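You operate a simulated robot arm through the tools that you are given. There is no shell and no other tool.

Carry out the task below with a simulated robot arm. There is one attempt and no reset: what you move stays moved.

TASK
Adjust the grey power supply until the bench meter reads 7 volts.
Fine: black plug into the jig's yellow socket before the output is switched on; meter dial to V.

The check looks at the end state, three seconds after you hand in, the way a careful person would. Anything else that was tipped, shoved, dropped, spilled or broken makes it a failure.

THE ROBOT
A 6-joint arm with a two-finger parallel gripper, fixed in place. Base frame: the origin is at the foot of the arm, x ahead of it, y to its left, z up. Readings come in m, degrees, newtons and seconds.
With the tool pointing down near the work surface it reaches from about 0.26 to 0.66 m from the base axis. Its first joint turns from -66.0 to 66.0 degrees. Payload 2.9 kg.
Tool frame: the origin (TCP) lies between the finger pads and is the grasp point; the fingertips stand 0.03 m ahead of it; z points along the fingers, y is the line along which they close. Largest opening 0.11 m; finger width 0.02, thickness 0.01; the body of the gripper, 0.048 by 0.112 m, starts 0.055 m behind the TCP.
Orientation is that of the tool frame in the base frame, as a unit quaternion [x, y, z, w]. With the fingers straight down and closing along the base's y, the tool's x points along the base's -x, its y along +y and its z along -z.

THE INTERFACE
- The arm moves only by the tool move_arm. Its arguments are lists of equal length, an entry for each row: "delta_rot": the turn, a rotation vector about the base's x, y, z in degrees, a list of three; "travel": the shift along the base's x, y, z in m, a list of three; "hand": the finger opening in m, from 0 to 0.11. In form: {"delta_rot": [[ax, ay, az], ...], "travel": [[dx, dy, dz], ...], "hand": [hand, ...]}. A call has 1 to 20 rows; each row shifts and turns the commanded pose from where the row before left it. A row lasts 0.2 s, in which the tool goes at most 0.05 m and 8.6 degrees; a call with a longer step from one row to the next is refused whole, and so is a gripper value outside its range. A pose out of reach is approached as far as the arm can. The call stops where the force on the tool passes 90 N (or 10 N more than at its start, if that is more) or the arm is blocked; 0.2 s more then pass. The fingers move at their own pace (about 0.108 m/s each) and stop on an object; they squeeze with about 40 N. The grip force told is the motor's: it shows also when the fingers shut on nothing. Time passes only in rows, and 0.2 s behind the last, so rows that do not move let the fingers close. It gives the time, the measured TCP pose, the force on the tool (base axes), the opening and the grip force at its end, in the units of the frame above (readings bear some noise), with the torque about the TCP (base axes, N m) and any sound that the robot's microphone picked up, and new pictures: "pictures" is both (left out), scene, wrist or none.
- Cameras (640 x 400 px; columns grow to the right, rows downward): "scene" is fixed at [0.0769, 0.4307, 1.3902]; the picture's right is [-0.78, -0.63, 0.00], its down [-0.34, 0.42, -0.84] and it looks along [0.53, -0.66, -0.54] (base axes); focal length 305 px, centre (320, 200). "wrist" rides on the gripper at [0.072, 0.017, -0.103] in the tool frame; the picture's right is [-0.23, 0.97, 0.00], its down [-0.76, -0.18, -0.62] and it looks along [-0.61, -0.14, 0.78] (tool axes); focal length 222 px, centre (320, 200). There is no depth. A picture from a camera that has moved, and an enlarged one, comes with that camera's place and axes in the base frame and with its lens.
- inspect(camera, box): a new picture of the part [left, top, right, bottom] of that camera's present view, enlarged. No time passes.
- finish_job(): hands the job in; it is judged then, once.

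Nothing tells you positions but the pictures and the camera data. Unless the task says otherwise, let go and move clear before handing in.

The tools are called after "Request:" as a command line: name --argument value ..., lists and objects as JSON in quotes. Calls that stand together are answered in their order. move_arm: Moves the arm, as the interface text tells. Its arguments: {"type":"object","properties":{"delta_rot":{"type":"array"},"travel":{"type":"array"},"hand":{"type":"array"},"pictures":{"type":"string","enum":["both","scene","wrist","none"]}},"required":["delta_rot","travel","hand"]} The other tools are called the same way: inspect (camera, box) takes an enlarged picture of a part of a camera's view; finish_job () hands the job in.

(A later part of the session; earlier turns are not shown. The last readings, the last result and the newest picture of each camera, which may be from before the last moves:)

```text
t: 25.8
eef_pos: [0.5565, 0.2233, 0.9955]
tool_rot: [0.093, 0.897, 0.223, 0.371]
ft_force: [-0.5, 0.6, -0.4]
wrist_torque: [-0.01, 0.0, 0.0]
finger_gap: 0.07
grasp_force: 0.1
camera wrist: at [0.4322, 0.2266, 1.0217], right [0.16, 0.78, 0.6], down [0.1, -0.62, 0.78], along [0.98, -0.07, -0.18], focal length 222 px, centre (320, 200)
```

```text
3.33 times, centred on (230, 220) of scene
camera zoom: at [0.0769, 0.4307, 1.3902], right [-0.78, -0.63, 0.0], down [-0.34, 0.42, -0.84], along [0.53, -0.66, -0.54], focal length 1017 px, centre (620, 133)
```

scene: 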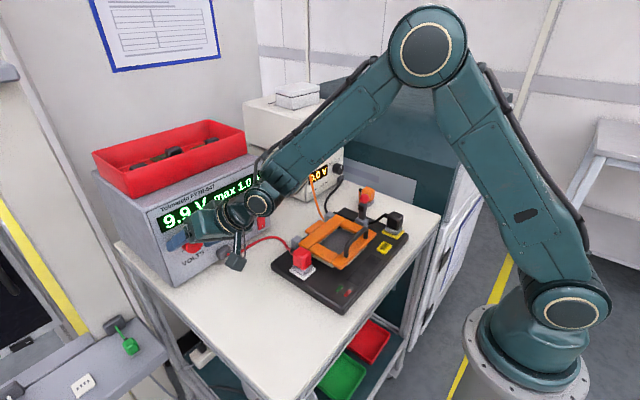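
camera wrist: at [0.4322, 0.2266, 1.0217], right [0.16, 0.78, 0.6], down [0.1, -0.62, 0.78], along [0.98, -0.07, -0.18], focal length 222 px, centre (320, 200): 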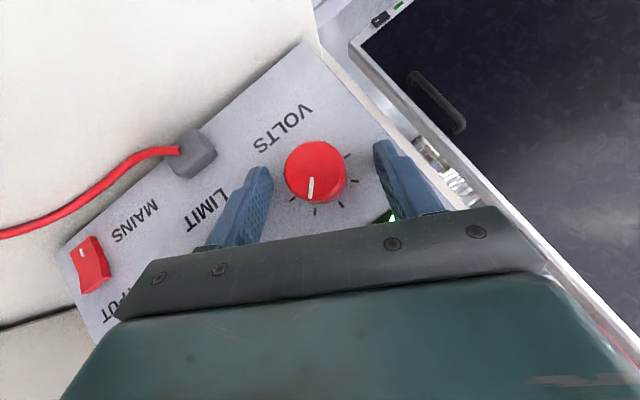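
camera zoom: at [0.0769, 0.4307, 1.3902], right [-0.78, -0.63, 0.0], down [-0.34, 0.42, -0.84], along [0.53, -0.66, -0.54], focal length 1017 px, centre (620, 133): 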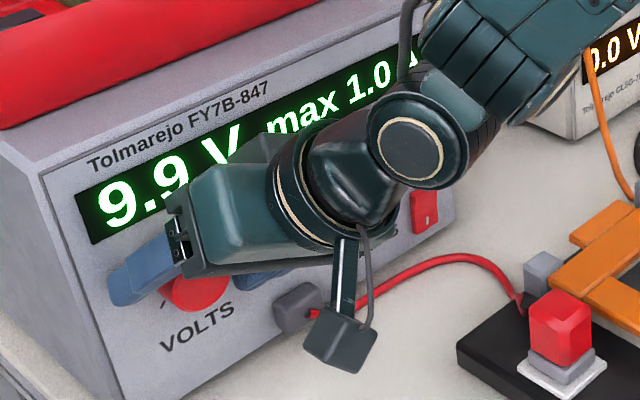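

The knob is between the fingers but about 2 mm off-centre. I'll shift 2 mm and then close.

Request:
move_arm --delta_rot '[[0, 0, 0], [0, 0, 0], [0, 0, 0], [0, 0, 0]]' --travel '[[-0.001, -0.002, -0.0003], [0, 0, 0], [0, 0, 0], [0, 0, 0]]' --hand '[0.07, 0.045, 0.03, 0.03]'

Request:
inspect --camera "wrist" --box '[220, 80, 420, 240]'

Request:
inspect --camera "scene" --box '[160, 160, 300, 280]'

```text
t: 26.8
eef_pos: [0.5541, 0.219, 0.9954]
tool_rot: [0.092, 0.897, 0.223, 0.371]
ft_force: [0.5, -0.8, -0.9]
wrist_torque: [-0.02, -0.03, 0.01]
finger_gap: 0.0373
grasp_force: 44.7
camera wrist: at [0.4305, 0.2236, 1.0214], right [0.16, 0.78, 0.6], down [0.1, -0.62, 0.78], along [0.98, -0.07, -0.18], focal length 222 px, centre (320, 200)
```

scene: 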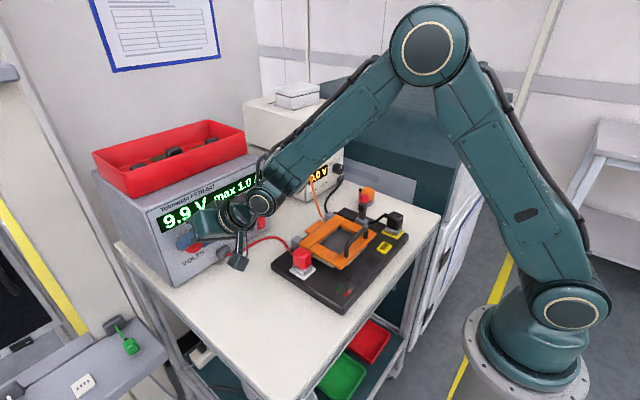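
wrist: 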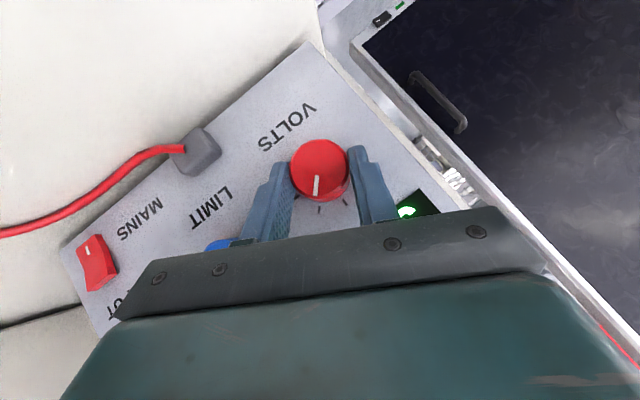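

```text
2.50 times, centred on (320, 160) of wrist
camera zoom: at [0.4305, 0.2236, 1.0214], right [0.16, 0.78, 0.6], down [0.1, -0.62, 0.78], along [0.98, -0.07, -0.18], focal length 555 px, centre (320, 300)
```

zoom: 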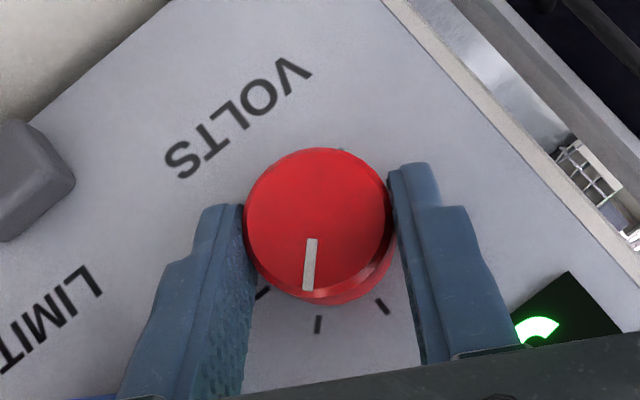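

```text
3.33 times, centred on (230, 220) of scene
camera zoom: at [0.0769, 0.4307, 1.3902], right [-0.78, -0.63, 0.0], down [-0.34, 0.42, -0.84], along [0.53, -0.66, -0.54], focal length 1017 px, centre (620, 133)
```

zoom: 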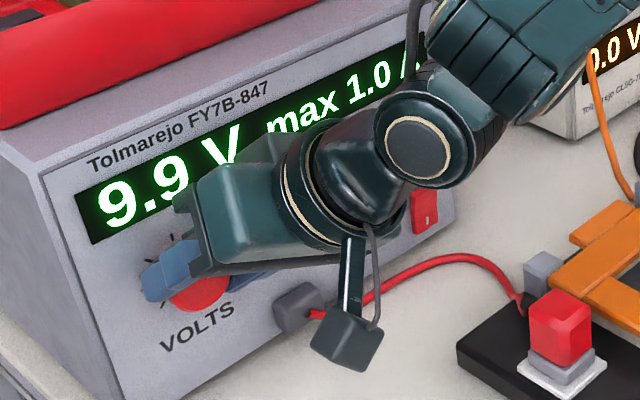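

The knob is gripped with no side load and the display still reads 9.9 V. I'll turn it 16° anticlockwise to learn the volts-per-degree.

Request:
move_arm --delta_rot '[[-8, 0, 0], [-8, 0, 0], [0, 0, 0]]' --travel '[[0, 0.0016, 0.0007], [0, 0.0017, 0.0005], [0, 0, 0]]' --hand '[0.03, 0.03, 0.03]' --pictures "scene"

Request:
inspect --camera "scene" --box '[160, 160, 300, 280]'

Request:
inspect --camera "wrist" --box '[220, 80, 420, 240]'

```text
t: 27.6
eef_pos: [0.5538, 0.2231, 0.9962]
tool_rot: [0.039, 0.919, 0.097, 0.38]
ft_force: [-6.6, 4.2, 0.9]
wrist_torque: [0.05, -0.44, -0.44]
finger_gap: 0.0372
grasp_force: 45.1
```

scene: 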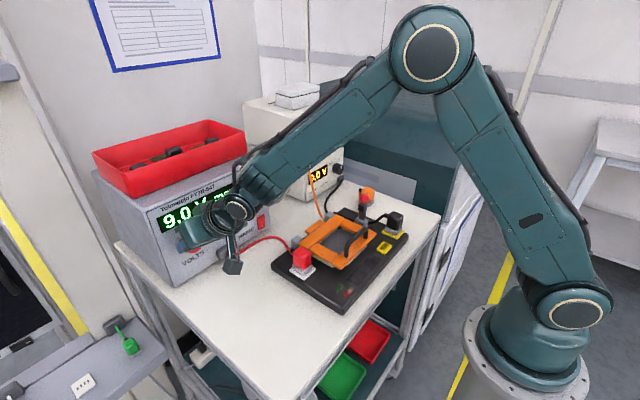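

```text
3.33 times, centred on (230, 220) of scene
camera zoom: at [0.0767, 0.4308, 1.3902], right [-0.78, -0.63, 0.0], down [-0.34, 0.42, -0.84], along [0.53, -0.66, -0.54], focal length 1017 px, centre (620, 133)
```

zoom: 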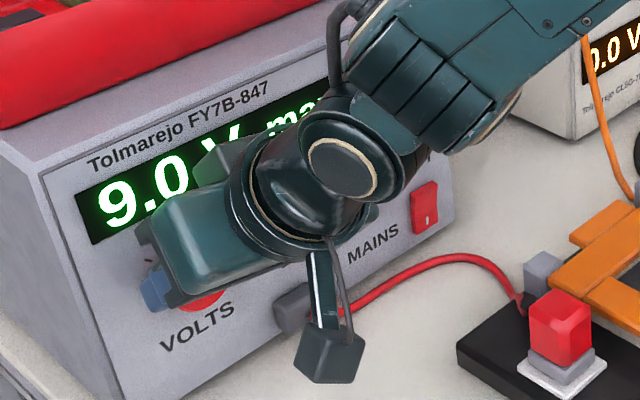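

```text
2.50 times, centred on (320, 160) of wrist
camera zoom: at [0.4305, 0.2344, 1.0205], right [0.16, 0.92, 0.36], down [0.1, -0.38, 0.92], along [0.98, -0.11, -0.15], focal length 555 px, centre (320, 300)
```

zoom: 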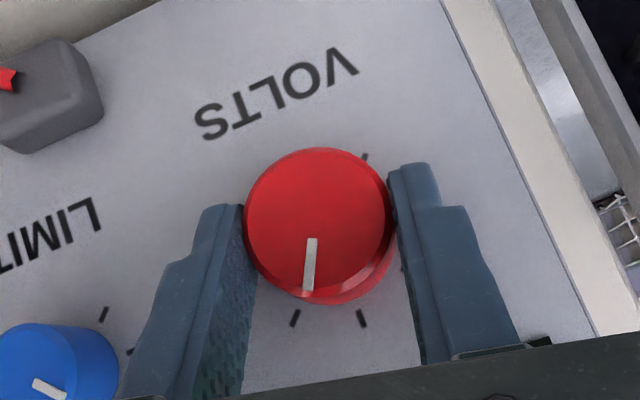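

The 16° turn gave 9.0 V, so it's about 18° per volt. I'll turn a further 36° to reach about 7.0 V on the supply display.

Request:
move_arm --delta_rot '[[-8, 0, 0], [-8, 0, 0], [-8, 0, 0], [-8, 0, 0], [-4, 0, 0], [0, 0, 0]]' --travel '[[0, 0.0017, 0.0003], [0, 0.0018, 0], [0, 0.0017, -0.0003], [0, 0.0017, -0.0005], [0, 0.0008, -0.0003], [0, 0, 0]]' --hand '[0.03, 0.03, 0.03, 0.03, 0.03, 0.03]' --pictures "scene"

Request:
inspect --camera "scene" --box '[160, 160, 300, 280]'

Request:
inspect --camera "wrist" --box '[220, 80, 420, 240]'

```text
t: 29.0
eef_pos: [0.5552, 0.2311, 0.9955]
tool_rot: [-0.083, 0.904, -0.191, 0.374]
ft_force: [0.4, 17.1, -2.5]
wrist_torque: [0.23, -0.23, -0.18]
finger_gap: 0.0372
grasp_force: 45.1
```

scene: 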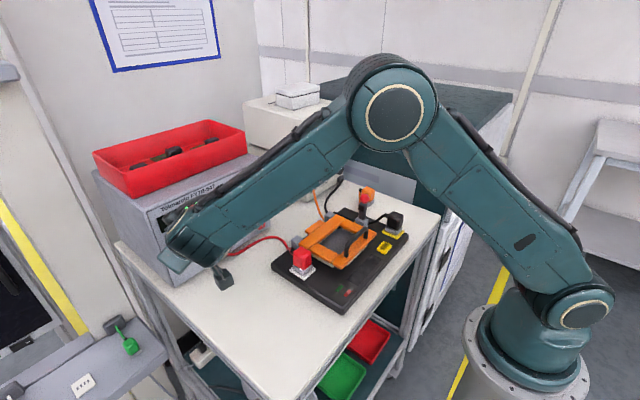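

```text
3.33 times, centred on (230, 220) of scene
camera zoom: at [0.0769, 0.4312, 1.3901], right [-0.78, -0.63, 0.0], down [-0.34, 0.42, -0.84], along [0.53, -0.66, -0.54], focal length 1017 px, centre (620, 133)
```

zoom: 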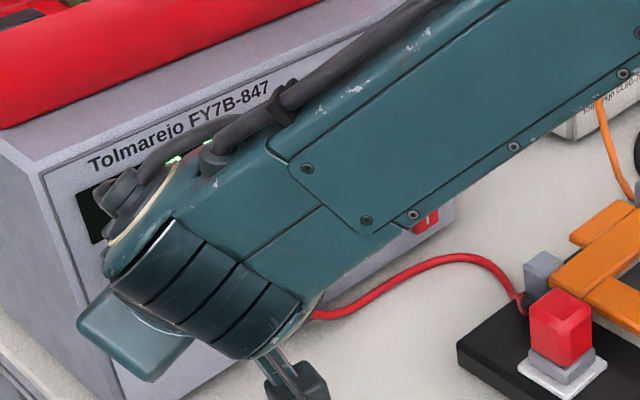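

```text
2.50 times, centred on (320, 160) of wrist
camera zoom: at [0.4303, 0.255, 1.0079], right [0.16, 0.96, -0.25], down [0.1, 0.24, 0.97], along [0.98, -0.17, -0.06], focal length 555 px, centre (320, 300)
```

zoom: 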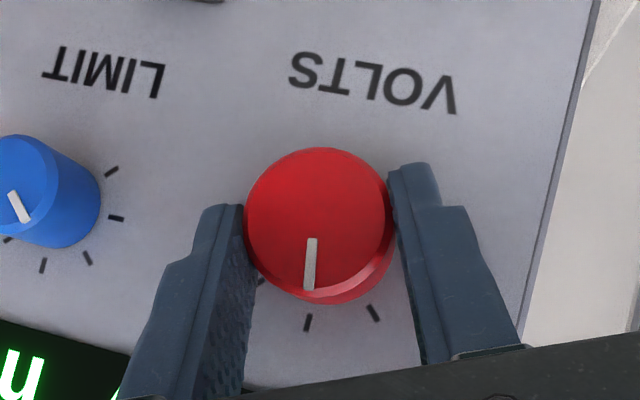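

The arm now hides both displays, so I'll let go of the knob, back out along the tool axis and look.

Request:
move_arm --delta_rot '[[0, 0, 0], [0, 0, 0], [0, 0, 0], [0, 0, 0], [0, 0, 0], [8, 0, 0], [8, 0, 0], [8, 0, 0], [0, 0, 0]]' --travel '[[0, 0, 0], [0, 0, 0], [-0.014, 0.0057, 0.0128], [-0.025, 0.0102, 0.0228], [-0.025, 0.0102, 0.0228], [-0.02, -0.03, 0.02], [-0.02, -0.035, 0.02], [-0.02, -0.035, 0.01], [0, 0, 0]]' --hand '[0.06, 0.065, 0.065, 0.065, 0.065, 0.065, 0.065, 0.065, 0.065]'

Request:
inspect --camera "wrist" --box '[100, 0, 540, 220]'

```text
t: 31.0
eef_pos: [0.4305, 0.1551, 1.106]
tool_rot: [0.0, 0.924, 0.001, 0.383]
ft_force: [0.3, -0.7, -0.4]
wrist_torque: [0.0, 0.01, 0.02]
finger_gap: 0.0648
grasp_force: 0.0
camera wrist: at [0.3067, 0.1723, 1.1275], right [0.16, 0.97, 0.16], down [0.1, -0.18, 0.98], along [0.98, -0.14, -0.12], focal length 222 px, centre (320, 200)
```

scene: 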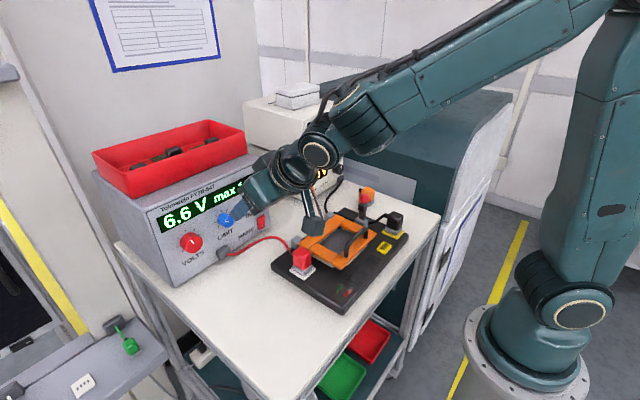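
wrist: 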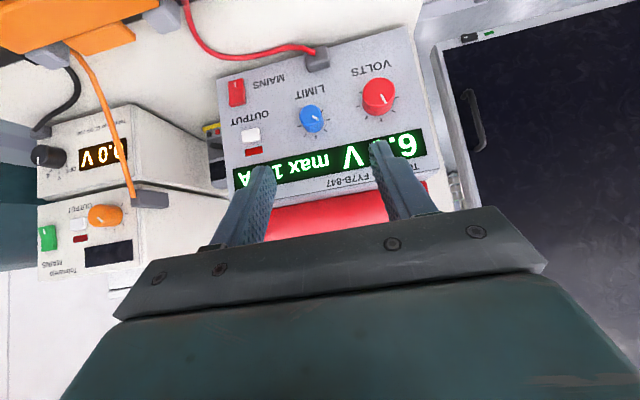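

```text
1.45 times, centred on (320, 110) of wrist
camera zoom: at [0.3067, 0.1723, 1.1275], right [0.16, 0.97, 0.16], down [0.1, -0.18, 0.98], along [0.98, -0.14, -0.12], focal length 323 px, centre (320, 331)
```

zoom: 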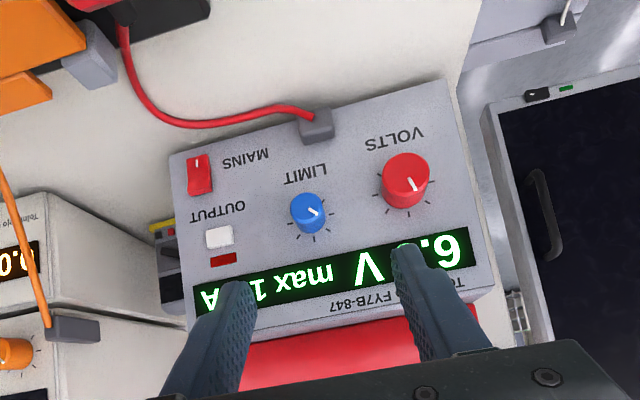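

The supply is now set at 6.6 V with the output still off. I'll close the fingers and go to just in front of the white OUTPUT button at about (0.578, 0.054, 0.993).

Request:
move_arm --delta_rot '[[0, 0, 0], [0, 0, 0], [0, 0, 0], [0, 0, 0], [0, 0, 0], [0, 0, 0]]' --travel '[[0.0189, -0.0203, -0.0195], [0.0189, -0.0203, -0.0195], [0.0189, -0.0203, -0.0195], [0.0189, -0.0202, -0.0195], [0.019, -0.0202, -0.0196], [0, 0, 0]]' --hand '[0.04, 0.02, 0.0, 0.0, 0.0, 0.0]'

Request:
inspect --camera "wrist" --box '[220, 80, 420, 240]'

Request:
inspect --camera "scene" --box '[200, 160, 340, 260]'

```text
t: 32.4
eef_pos: [0.5254, 0.0538, 1.0081]
tool_rot: [0.0, 0.924, 0.0, 0.383]
ft_force: [0.3, -0.1, -0.1]
wrist_torque: [0.01, -0.01, 0.01]
finger_gap: 0.0
grasp_force: 37.6
camera wrist: at [0.4018, 0.0699, 1.0294], right [0.16, 0.97, 0.16], down [0.1, -0.18, 0.98], along [0.98, -0.14, -0.12], focal length 222 px, centre (320, 200)
```

scene: 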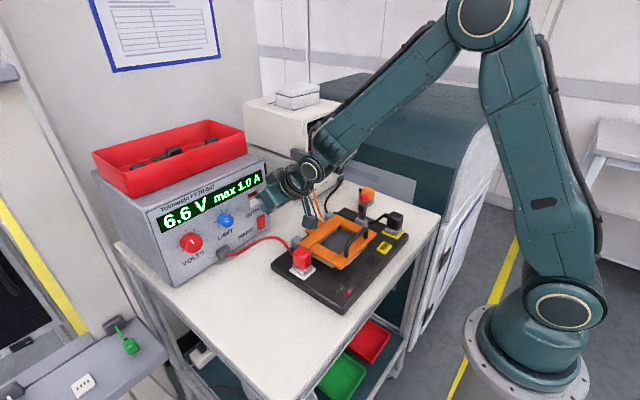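
wrist: 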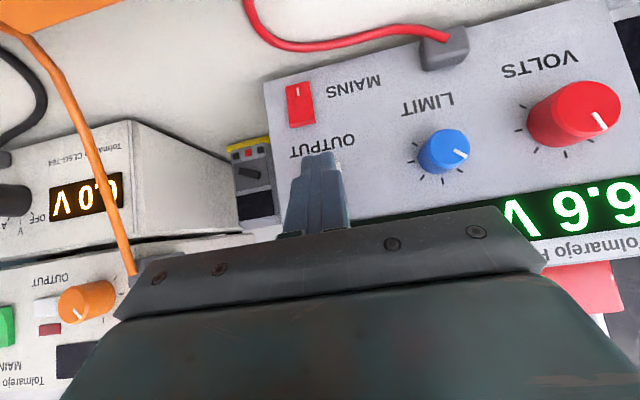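

```text
2.50 times, centred on (320, 160) of wrist
camera zoom: at [0.4018, 0.0699, 1.0294], right [0.16, 0.97, 0.16], down [0.1, -0.18, 0.98], along [0.98, -0.14, -0.12], focal length 555 px, centre (320, 300)
```

zoom: 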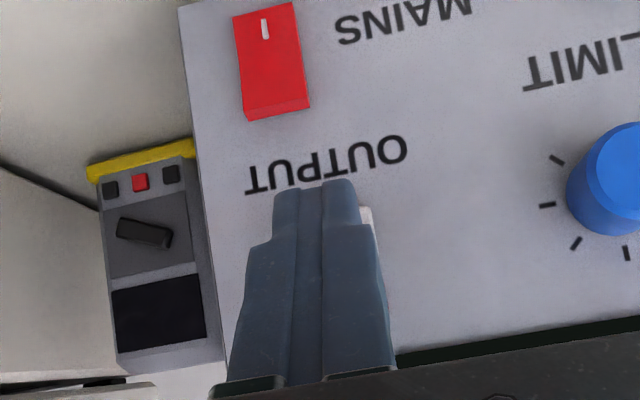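

```text
4.00 times, centred on (270, 210) of scene
camera zoom: at [0.0769, 0.4307, 1.3902], right [-0.78, -0.63, 0.0], down [-0.34, 0.42, -0.84], along [0.53, -0.66, -0.54], focal length 1220 px, centre (520, 160)
```

zoom: 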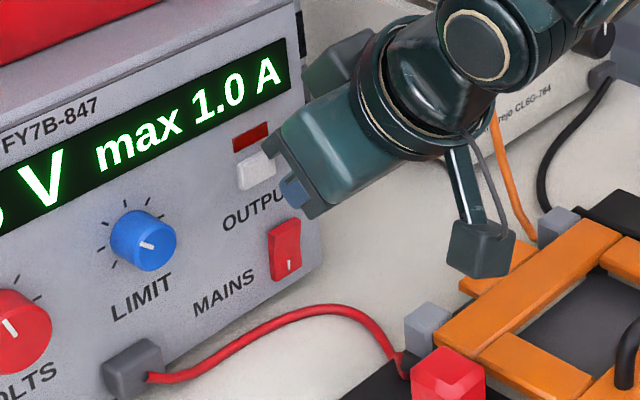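

The closed fingertips line up with the button, about 25 mm away. I'll advance straight along +x, slowly at the end, watching the force.

Request:
move_arm --delta_rot '[[0, 0, 0], [0, 0, 0], [0, 0, 0], [0, 0, 0]]' --travel '[[0.01, 0, 0], [0.01, 0, 0], [0.002, 0, 0], [0.002, 0, 0]]' --hand '[0.0, 0.0, 0.0, 0.0]'

Request:
inspect --camera "scene" --box '[220, 170, 300, 230]'

```text
t: 33.4
eef_pos: [0.5516, 0.0542, 1.0075]
tool_rot: [-0.001, 0.924, 0.001, 0.382]
ft_force: [0.1, 0.6, -0.7]
wrist_torque: [-0.01, -0.03, 0.02]
finger_gap: 0.0
grasp_force: 37.8
camera wrist: at [0.4261, 0.071, 1.0283], right [0.16, 0.97, 0.16], down [0.1, -0.18, 0.98], along [0.98, -0.14, -0.12], focal length 222 px, centre (320, 200)
```

scene: 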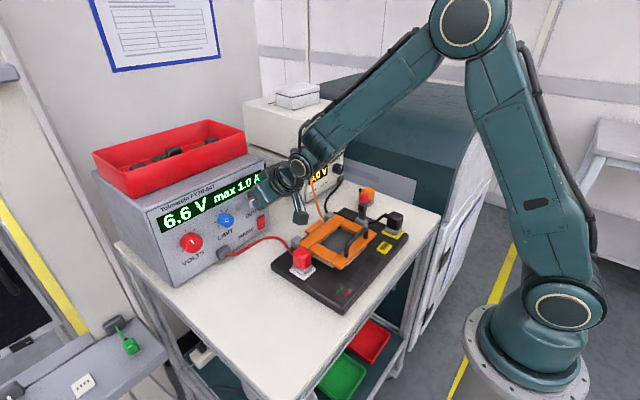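
wrist: 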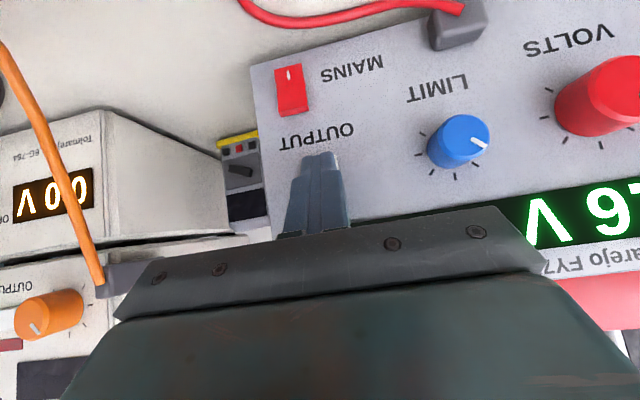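

```text
6.67 times, centred on (260, 200) of scene
camera zoom: at [0.0769, 0.4307, 1.3902], right [-0.78, -0.63, 0.0], down [-0.34, 0.42, -0.84], along [0.53, -0.66, -0.54], focal length 2034 px, centre (720, 200)
```

zoom: 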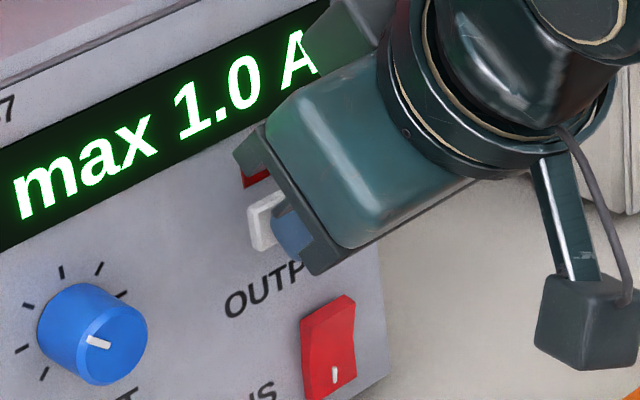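

There is still no contact force; the tip is nearly on the button. I'll continue in 1.5 mm steps.

Request:
move_arm --delta_rot '[[0, 0, 0], [0, 0, 0], [0, 0, 0]]' --travel '[[0.0015, 0, 0], [0.0015, 0, 0], [0.001, 0, 0]]' --hand '[0.0, 0.0, 0.0]' --pictures "scene"

Request:
inspect --camera "scene" --box '[220, 170, 300, 230]'

```text
t: 34.2
eef_pos: [0.5544, 0.0554, 1.007]
tool_rot: [0.001, 0.924, -0.001, 0.383]
ft_force: [-1.7, -0.2, 0.1]
wrist_torque: [0.02, -0.01, 0.01]
finger_gap: 0.0003
grasp_force: 38.0
```

scene: 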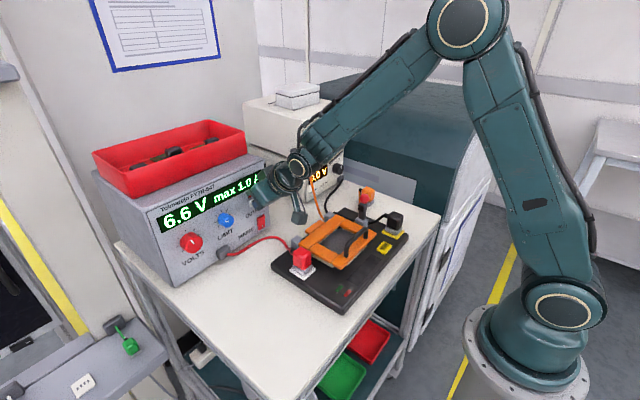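

```text
6.67 times, centred on (260, 200) of scene
camera zoom: at [0.0769, 0.4307, 1.3902], right [-0.78, -0.63, 0.0], down [-0.34, 0.42, -0.84], along [0.53, -0.66, -0.54], focal length 2034 px, centre (720, 200)
```

zoom: 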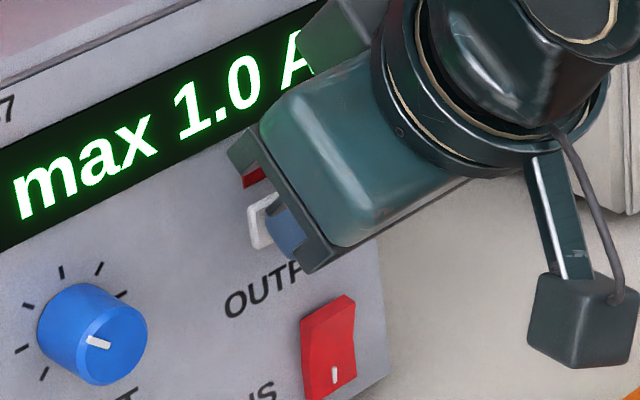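

First light contact (1.7 N). I'll press on in 1 mm steps until it clicks.

Request:
move_arm --delta_rot '[[0, 0, 0], [0, 0, 0]]' --travel '[[0.001, 0, 0], [0.001, 0, 0]]' --hand '[0.0, 0.0]' --pictures "scene"

Request:
inspect --camera "scene" --box '[220, 170, 300, 230]'

```text
t: 34.8
eef_pos: [0.555, 0.054, 1.006]
tool_rot: [-0.001, 0.924, 0.0, 0.383]
ft_force: [-3.4, -0.5, 0.8]
wrist_torque: [-0.03, -0.02, -0.02]
finger_gap: 0.0
grasp_force: 37.8
heard: click
```

scene: 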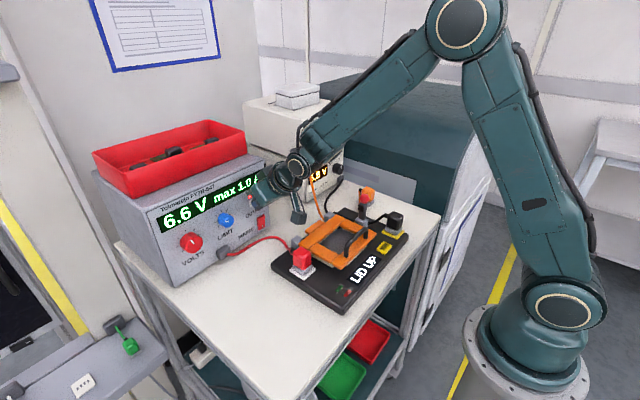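

```text
6.67 times, centred on (260, 200) of scene
camera zoom: at [0.0768, 0.4307, 1.3902], right [-0.78, -0.63, 0.0], down [-0.34, 0.42, -0.84], along [0.53, -0.66, -0.54], focal length 2034 px, centre (720, 200)
```

zoom: 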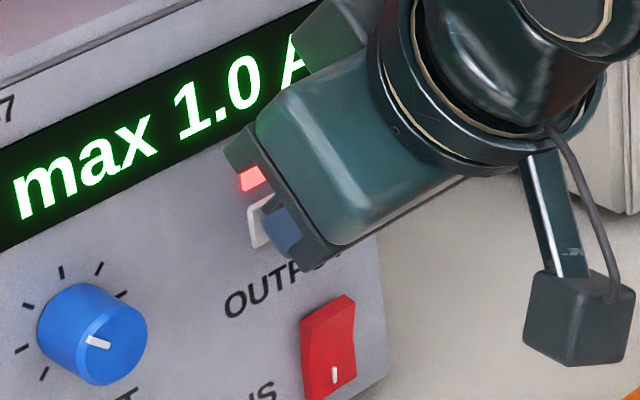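

A click: the output lamp is lit and the jig display woke up showing "LID UP". I'll back away from the button and read the meter.

Request:
move_arm --delta_rot '[[0, 0, 0], [0, 0, 0], [0, 0, 0], [0, 0, 0], [0, 0, 0], [0, 0, 0], [0, 0, 0]]' --travel '[[-0.015, 0, 0], [-0.03, 0, 0.01], [-0.03, 0, 0.02], [-0.03, 0, 0.03], [-0.02, 0, 0.03], [-0.02, 0, 0.02], [0, 0, 0]]' --hand '[0.0, 0.0, 0.0, 0.0, 0.03, 0.06, 0.06]'

Request:
inspect --camera "scene" --box '[290, 150, 370, 220]'

Request:
inspect --camera "wrist" --box '[0, 60, 260, 240]'

Request:
inspect --camera "scene" --box '[270, 200, 420, 320]'

```text
t: 36.4
eef_pos: [0.4104, 0.0528, 1.1176]
tool_rot: [0.0, 0.924, 0.0, 0.382]
ft_force: [0.3, 0.8, -0.3]
wrist_torque: [0.0, -0.02, 0.0]
finger_gap: 0.0599
grasp_force: 0.0
camera wrist: at [0.2855, 0.0698, 1.1393], right [0.16, 0.97, 0.16], down [0.1, -0.18, 0.98], along [0.98, -0.14, -0.12], focal length 222 px, centre (320, 200)
```

scene: 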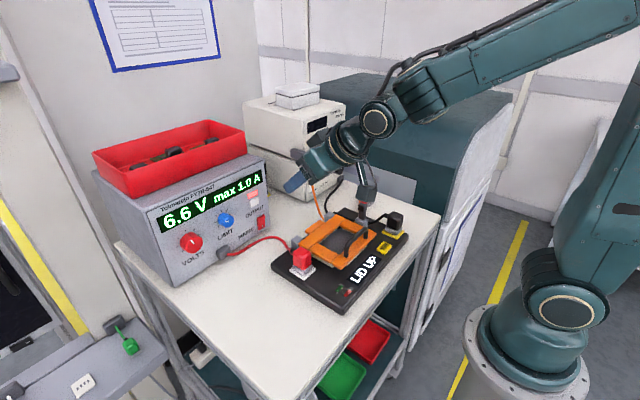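
wrist: 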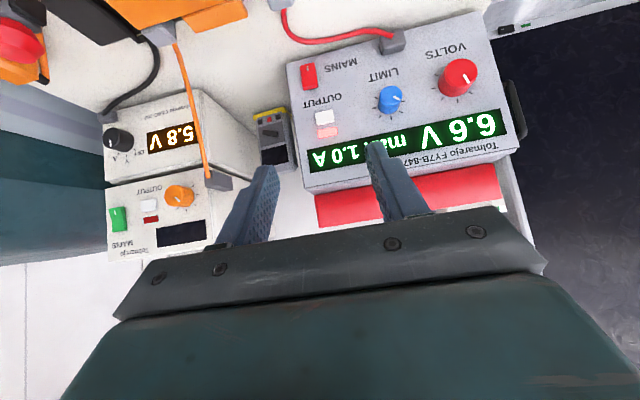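

```text
5.71 times, centred on (330, 185) of scene
camera zoom: at [0.0769, 0.4307, 1.3902], right [-0.78, -0.63, 0.0], down [-0.34, 0.42, -0.84], along [0.53, -0.66, -0.54], focal length 1743 px, centre (263, 286)
```

zoom: 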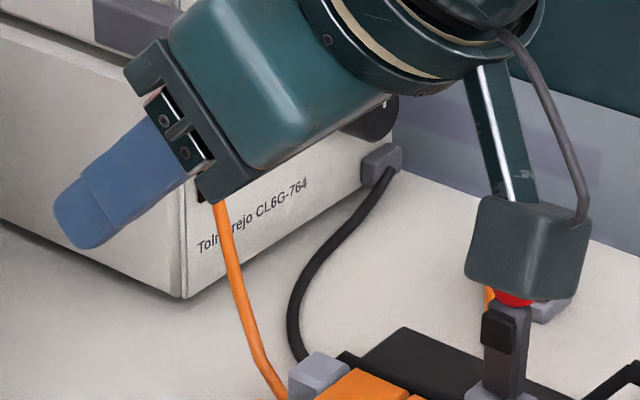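

```text
2.22 times, centred on (130, 150) of wrist
camera zoom: at [0.2855, 0.0698, 1.1393], right [0.16, 0.97, 0.16], down [0.1, -0.18, 0.98], along [0.98, -0.14, -0.12], focal length 494 px, centre (742, 311)
```

zoom: 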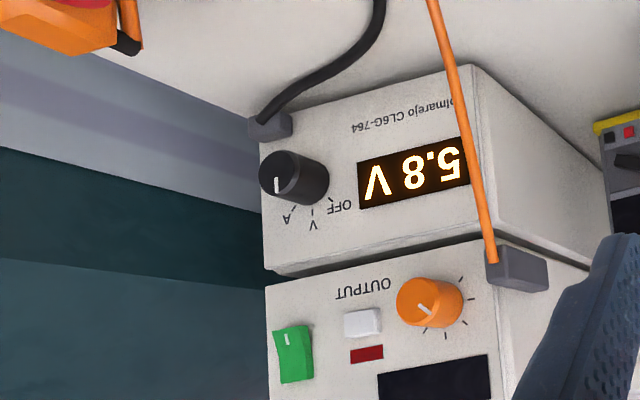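

```text
3.33 times, centred on (345, 260) of scene
camera zoom: at [0.0769, 0.4307, 1.3902], right [-0.78, -0.63, 0.0], down [-0.34, 0.42, -0.84], along [0.53, -0.66, -0.54], focal length 1017 px, centre (237, 0)
```

zoom: 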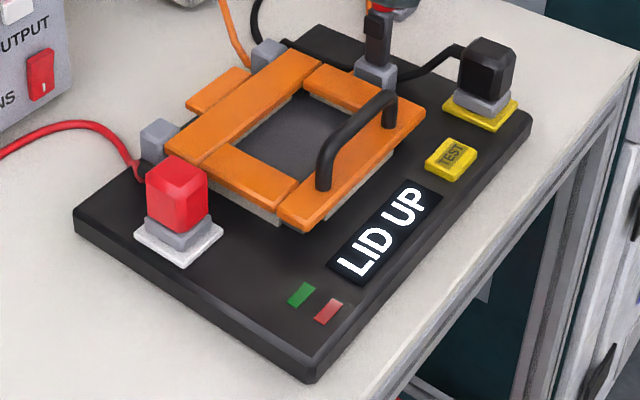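

The meter reads 5.8 V with the supply at 6.6 V, so it reads lower than the supply display, and I need to turn VOLTS up until the meter itself shows 7.0. The "LID UP" message isn't part of the job and I'll leave the lid alone. I'm moving back to the knob with a +8° roll so the turn ends where the scene camera can see both displays.

Request:
move_arm --delta_rot '[[1.6, 0, 0], [1.6, 0, 0], [1.6, 0, 0], [1.6, 0, 0], [1.6, 0, 0], [0, 0, 0]]' --travel '[[0.0164, 0.0325, -0.0118], [0.0164, 0.0325, -0.0118], [0.0165, 0.0325, -0.0118], [0.0165, 0.0325, -0.0117], [0.0164, 0.0325, -0.0117], [0, 0, 0]]' --hand '[0.07, 0.07, 0.07, 0.07, 0.07, 0.07]'

Request:
inspect --camera "wrist" --box '[220, 40, 460, 220]'

```text
t: 37.8
eef_pos: [0.4917, 0.2176, 1.0569]
tool_rot: [0.027, 0.922, 0.064, 0.382]
ft_force: [0.7, 0.9, 0.0]
wrist_torque: [-0.01, 0.01, 0.04]
finger_gap: 0.0699
grasp_force: 0.1
camera wrist: at [0.3686, 0.2305, 1.0799], right [0.16, 0.94, 0.29], down [0.1, -0.31, 0.94], along [0.98, -0.12, -0.14], focal length 222 px, centre (320, 200)
```

scene: 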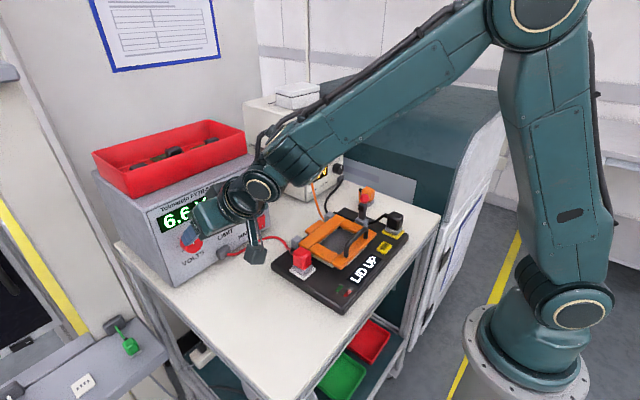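
wrist: 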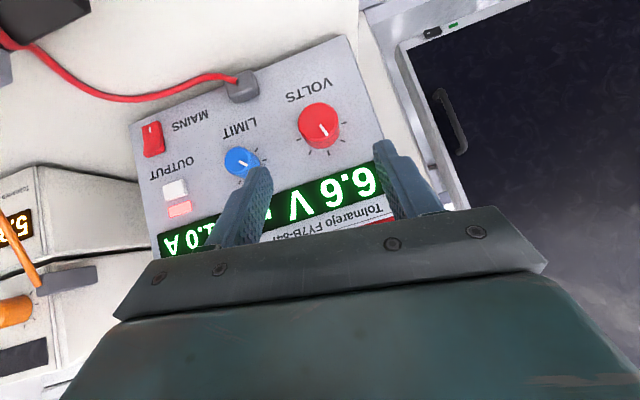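

```text
2.22 times, centred on (340, 130) of wrist
camera zoom: at [0.3686, 0.2305, 1.0799], right [0.16, 0.94, 0.29], down [0.1, -0.31, 0.94], along [0.98, -0.12, -0.14], focal length 494 px, centre (276, 356)
```

zoom: 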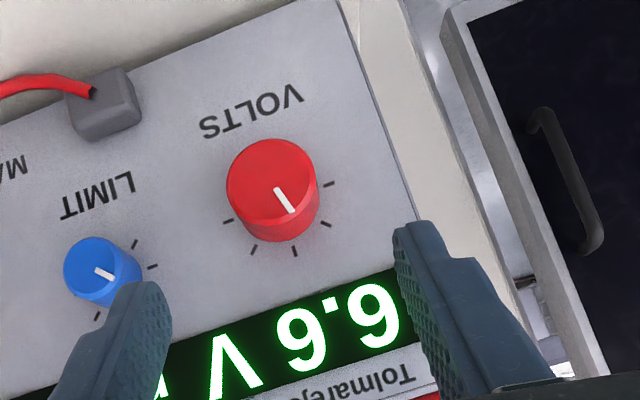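

The knob lies where expected. I'll advance along the tool axis onto it.

Request:
move_arm --delta_rot '[[0, 0, 0], [0, 0, 0], [0, 0, 0], [0, 0, 0], [0, 0, 0]]' --travel '[[0.0155, 0.0019, -0.0152], [0.0155, 0.0019, -0.0152], [0.0156, 0.0019, -0.0152], [0.0156, 0.0018, -0.0151], [0, 0, 0]]' --hand '[0.07, 0.07, 0.07, 0.07, 0.07]'

Request:
inspect --camera "wrist" --box '[220, 80, 420, 240]'

Request:
inspect --camera "scene" --box '[150, 140, 350, 280]'

```text
t: 39.0
eef_pos: [0.5539, 0.2259, 0.996]
tool_rot: [0.027, 0.922, 0.064, 0.38]
ft_force: [0.8, 0.8, 0.2]
wrist_torque: [-0.01, -0.01, -0.03]
finger_gap: 0.0698
grasp_force: 0.1
camera wrist: at [0.4298, 0.2392, 1.0191], right [0.16, 0.94, 0.29], down [0.1, -0.31, 0.94], along [0.98, -0.12, -0.14], focal length 222 px, centre (320, 200)
```

scene: 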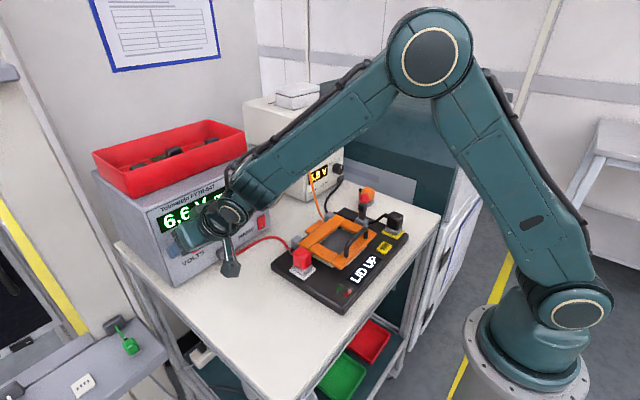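
wrist: 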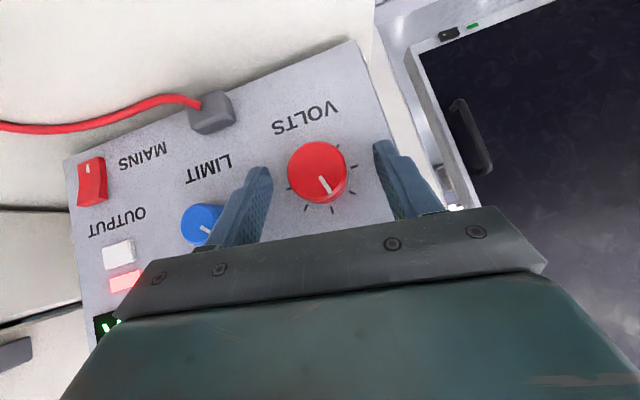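

```text
2.50 times, centred on (320, 160) of wrist
camera zoom: at [0.4298, 0.2392, 1.0191], right [0.16, 0.94, 0.29], down [0.1, -0.31, 0.94], along [0.98, -0.12, -0.14], focal length 555 px, centre (320, 300)
```

zoom: 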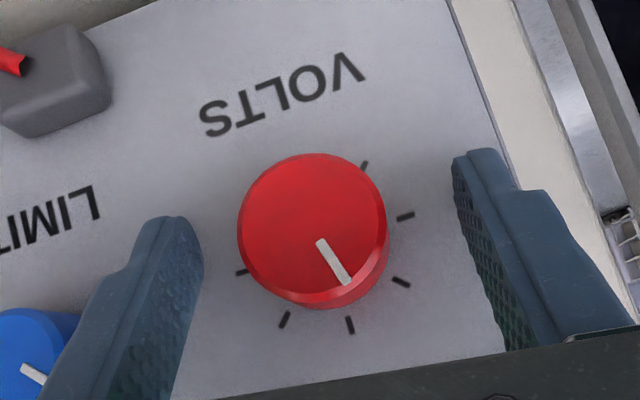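

```text
2.86 times, centred on (250, 210) of scene
camera zoom: at [0.0769, 0.4307, 1.3902], right [-0.78, -0.63, 0.0], down [-0.34, 0.42, -0.84], along [0.53, -0.66, -0.54], focal length 872 px, centre (520, 171)
```

zoom: 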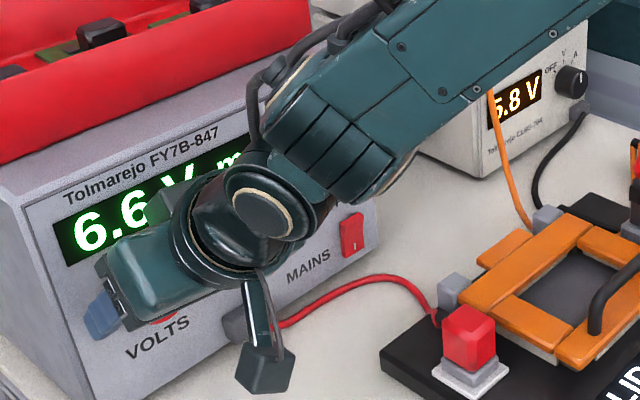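

Both displays are visible from the scene camera (6.6 V and 5.8 V). I'll shift 1.3 mm to centre and close on the knob.

Request:
move_arm --delta_rot '[[0, 0, 0], [0, 0, 0], [0, 0, 0], [0, 0, 0]]' --travel '[[0, -0.0013, 0], [0, 0, 0], [0, 0, 0], [0, 0, 0]]' --hand '[0.07, 0.045, 0.03, 0.03]' --pictures "none"

Request:
inspect --camera "wrist" --box '[220, 80, 420, 240]'

Request:
inspect --camera "scene" --box '[150, 140, 350, 280]'

```text
t: 40.0
eef_pos: [0.5534, 0.2239, 0.9955]
tool_rot: [0.027, 0.922, 0.064, 0.381]
ft_force: [1.6, 1.1, -0.1]
wrist_torque: [0.03, -0.03, -0.21]
finger_gap: 0.0376
grasp_force: 45.1
```

```text
2.50 times, centred on (320, 160) of wrist
camera zoom: at [0.4299, 0.2374, 1.0193], right [0.16, 0.94, 0.29], down [0.1, -0.31, 0.94], along [0.98, -0.12, -0.14], focal length 555 px, centre (320, 300)
```

zoom: 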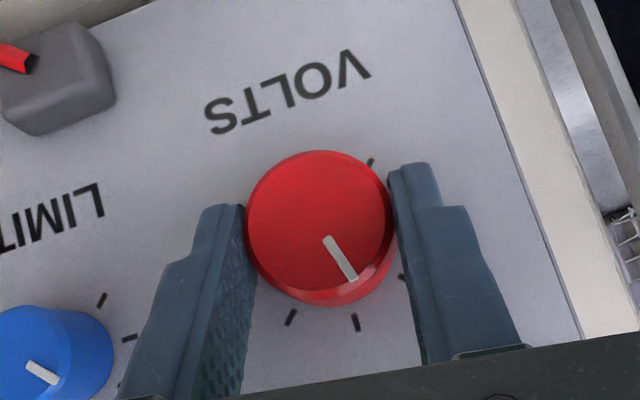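

```text
2.86 times, centred on (250, 210) of scene
camera zoom: at [0.0769, 0.4307, 1.3902], right [-0.78, -0.63, 0.0], down [-0.34, 0.42, -0.84], along [0.53, -0.66, -0.54], focal length 872 px, centre (520, 171)
```

zoom: 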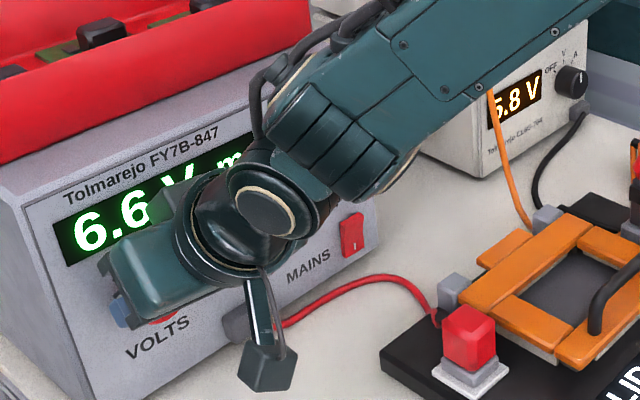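

Gripped, with both readings unchanged. I'll turn 16° clockwise and read again.

Request:
move_arm --delta_rot '[[8, 0, 0], [8, 0, 0], [0, 0, 0]]' --travel '[[0, -0.0017, -0.0004], [0, -0.0017, -0.0006], [0, 0, 0]]' --hand '[0.03, 0.03, 0.03]' --pictures "none"

Request:
inspect --camera "scene" --box '[150, 140, 350, 280]'

Request:
inspect --camera "scene" --box '[290, 145, 360, 205]'

```text
t: 40.8
eef_pos: [0.5543, 0.2209, 0.9945]
tool_rot: [0.08, 0.904, 0.193, 0.373]
ft_force: [3.5, 6.2, -6.0]
wrist_torque: [0.06, 0.16, -0.36]
finger_gap: 0.0375
grasp_force: 45.4
```

```text
2.86 times, centred on (250, 210) of scene
camera zoom: at [0.0771, 0.4309, 1.3901], right [-0.78, -0.63, 0.0], down [-0.34, 0.42, -0.84], along [0.53, -0.66, -0.54], focal length 872 px, centre (520, 171)
```

zoom: 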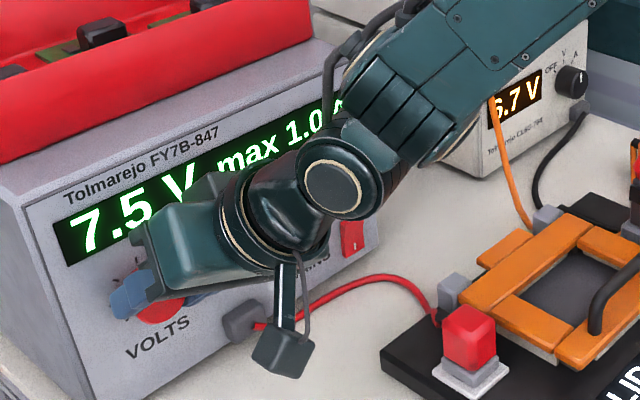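

```text
6.67 times, centred on (325, 175) of scene
camera zoom: at [0.0771, 0.4309, 1.3901], right [-0.78, -0.63, 0.0], down [-0.34, 0.42, -0.84], along [0.53, -0.66, -0.54], focal length 2034 px, centre (287, 367)
```

zoom: 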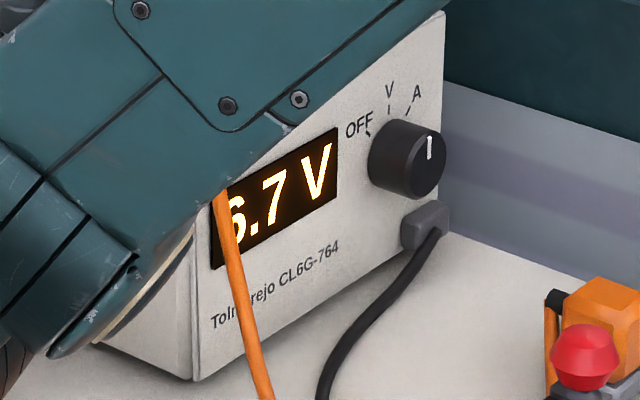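

The meter is at 6.7 V with the supply at 7.5 V, so I need 0.3 V more, about 5°. I'll turn that and read.

Request:
move_arm --delta_rot '[[2.5, 0, 0], [2.5, 0, 0], [0, 0, 0]]' --travel '[[0, -0.0005, -0.0002], [0, -0.0005, -0.0003], [0, 0, 0]]' --hand '[0.03, 0.03, 0.03]' --pictures "none"

Request:
inspect --camera "scene" --box '[150, 140, 350, 280]'

Request:
inspect --camera "scene" --box '[290, 145, 360, 205]'

```text
t: 41.6
eef_pos: [0.5545, 0.2187, 0.9947]
tool_rot: [0.096, 0.895, 0.232, 0.369]
ft_force: [1.0, 8.9, -8.0]
wrist_torque: [0.07, 0.1, -0.14]
finger_gap: 0.0372
grasp_force: 45.0
```

```text
2.86 times, centred on (250, 210) of scene
camera zoom: at [0.0771, 0.431, 1.3901], right [-0.78, -0.63, 0.0], down [-0.34, 0.42, -0.84], along [0.53, -0.66, -0.54], focal length 872 px, centre (520, 171)
```

zoom: 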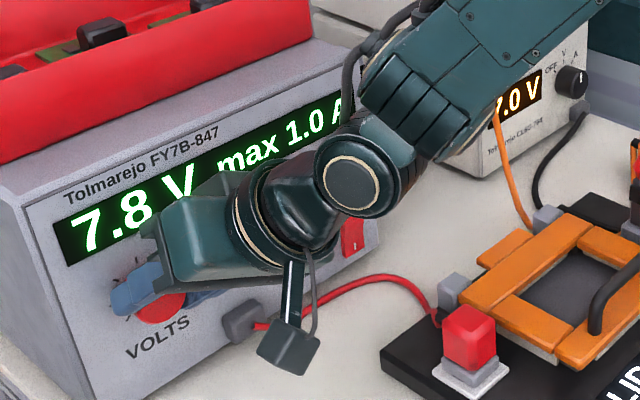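

```text
6.67 times, centred on (325, 175) of scene
camera zoom: at [0.0771, 0.431, 1.3901], right [-0.78, -0.63, 0.0], down [-0.34, 0.42, -0.84], along [0.53, -0.66, -0.54], focal length 2034 px, centre (287, 367)
```

zoom: 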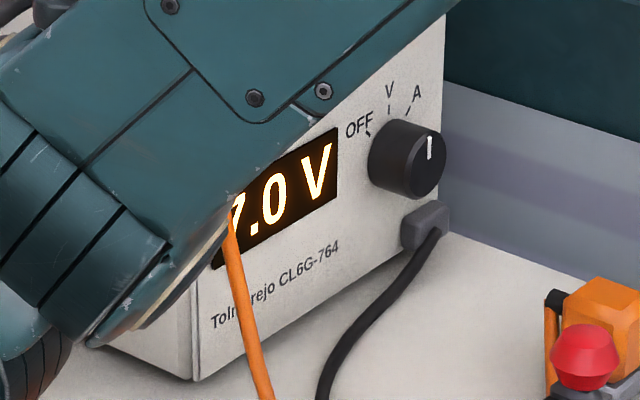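

The meter reads 7.0 V. I'll release the knob gently, without twisting it, and back out along the tool axis.

Request:
move_arm --delta_rot '[[0, 0, 0], [0, 0, 0], [0, 0, 0], [0, 0, 0], [0, 0, 0], [0, 0, 0]]' --travel '[[0, 0, 0], [0, 0, 0], [-0.0141, -0.0069, 0.0124], [-0.0247, -0.012, 0.0216], [-0.0247, -0.012, 0.0216], [0, 0, 0]]' --hand '[0.065, 0.065, 0.065, 0.065, 0.065, 0.065]'

Request:
inspect --camera "scene" --box '[150, 140, 350, 280]'

Request:
inspect --camera "wrist" --box '[0, 200, 160, 400]'

```text
t: 43.0
eef_pos: [0.4917, 0.1886, 1.0519]
tool_rot: [0.095, 0.895, 0.231, 0.37]
ft_force: [-0.2, -0.9, 0.9]
wrist_torque: [0.02, -0.03, 0.01]
finger_gap: 0.0652
grasp_force: 0.0
camera wrist: at [0.3661, 0.1919, 1.0784], right [0.16, 0.77, 0.61], down [0.1, -0.63, 0.77], along [0.98, -0.06, -0.18], focal length 222 px, centre (320, 200)
```

scene: 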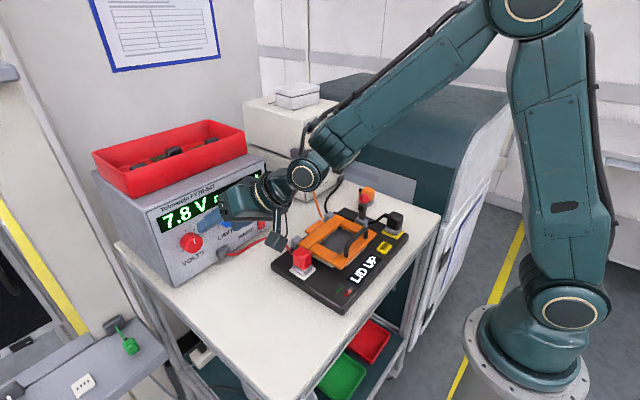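
wrist: 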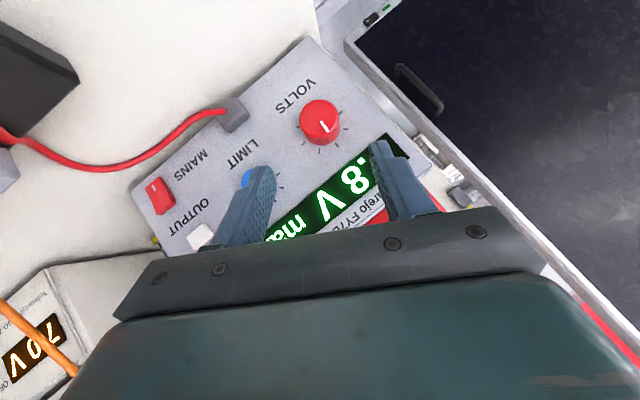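

```text
2.86 times, centred on (250, 210) of scene
camera zoom: at [0.0769, 0.4307, 1.3902], right [-0.78, -0.63, 0.0], down [-0.34, 0.42, -0.84], along [0.53, -0.66, -0.54], focal length 872 px, centre (520, 171)
```

zoom: 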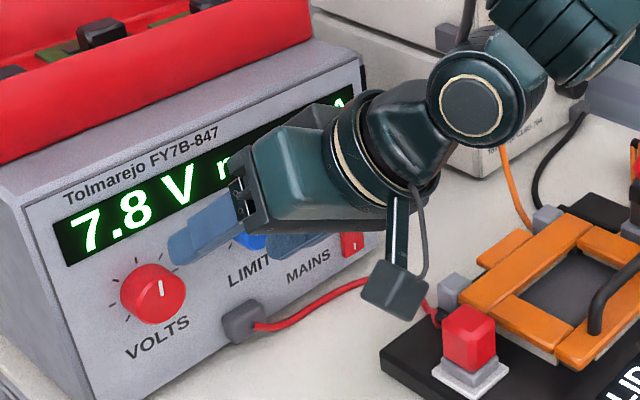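

```text
2.00 times, centred on (80, 300) of wrist
camera zoom: at [0.3661, 0.1919, 1.0784], right [0.16, 0.77, 0.61], down [0.1, -0.63, 0.77], along [0.98, -0.06, -0.18], focal length 444 px, centre (800, 0)
```

zoom: 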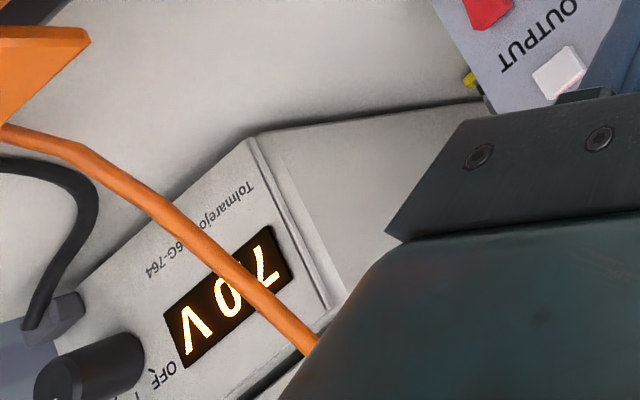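

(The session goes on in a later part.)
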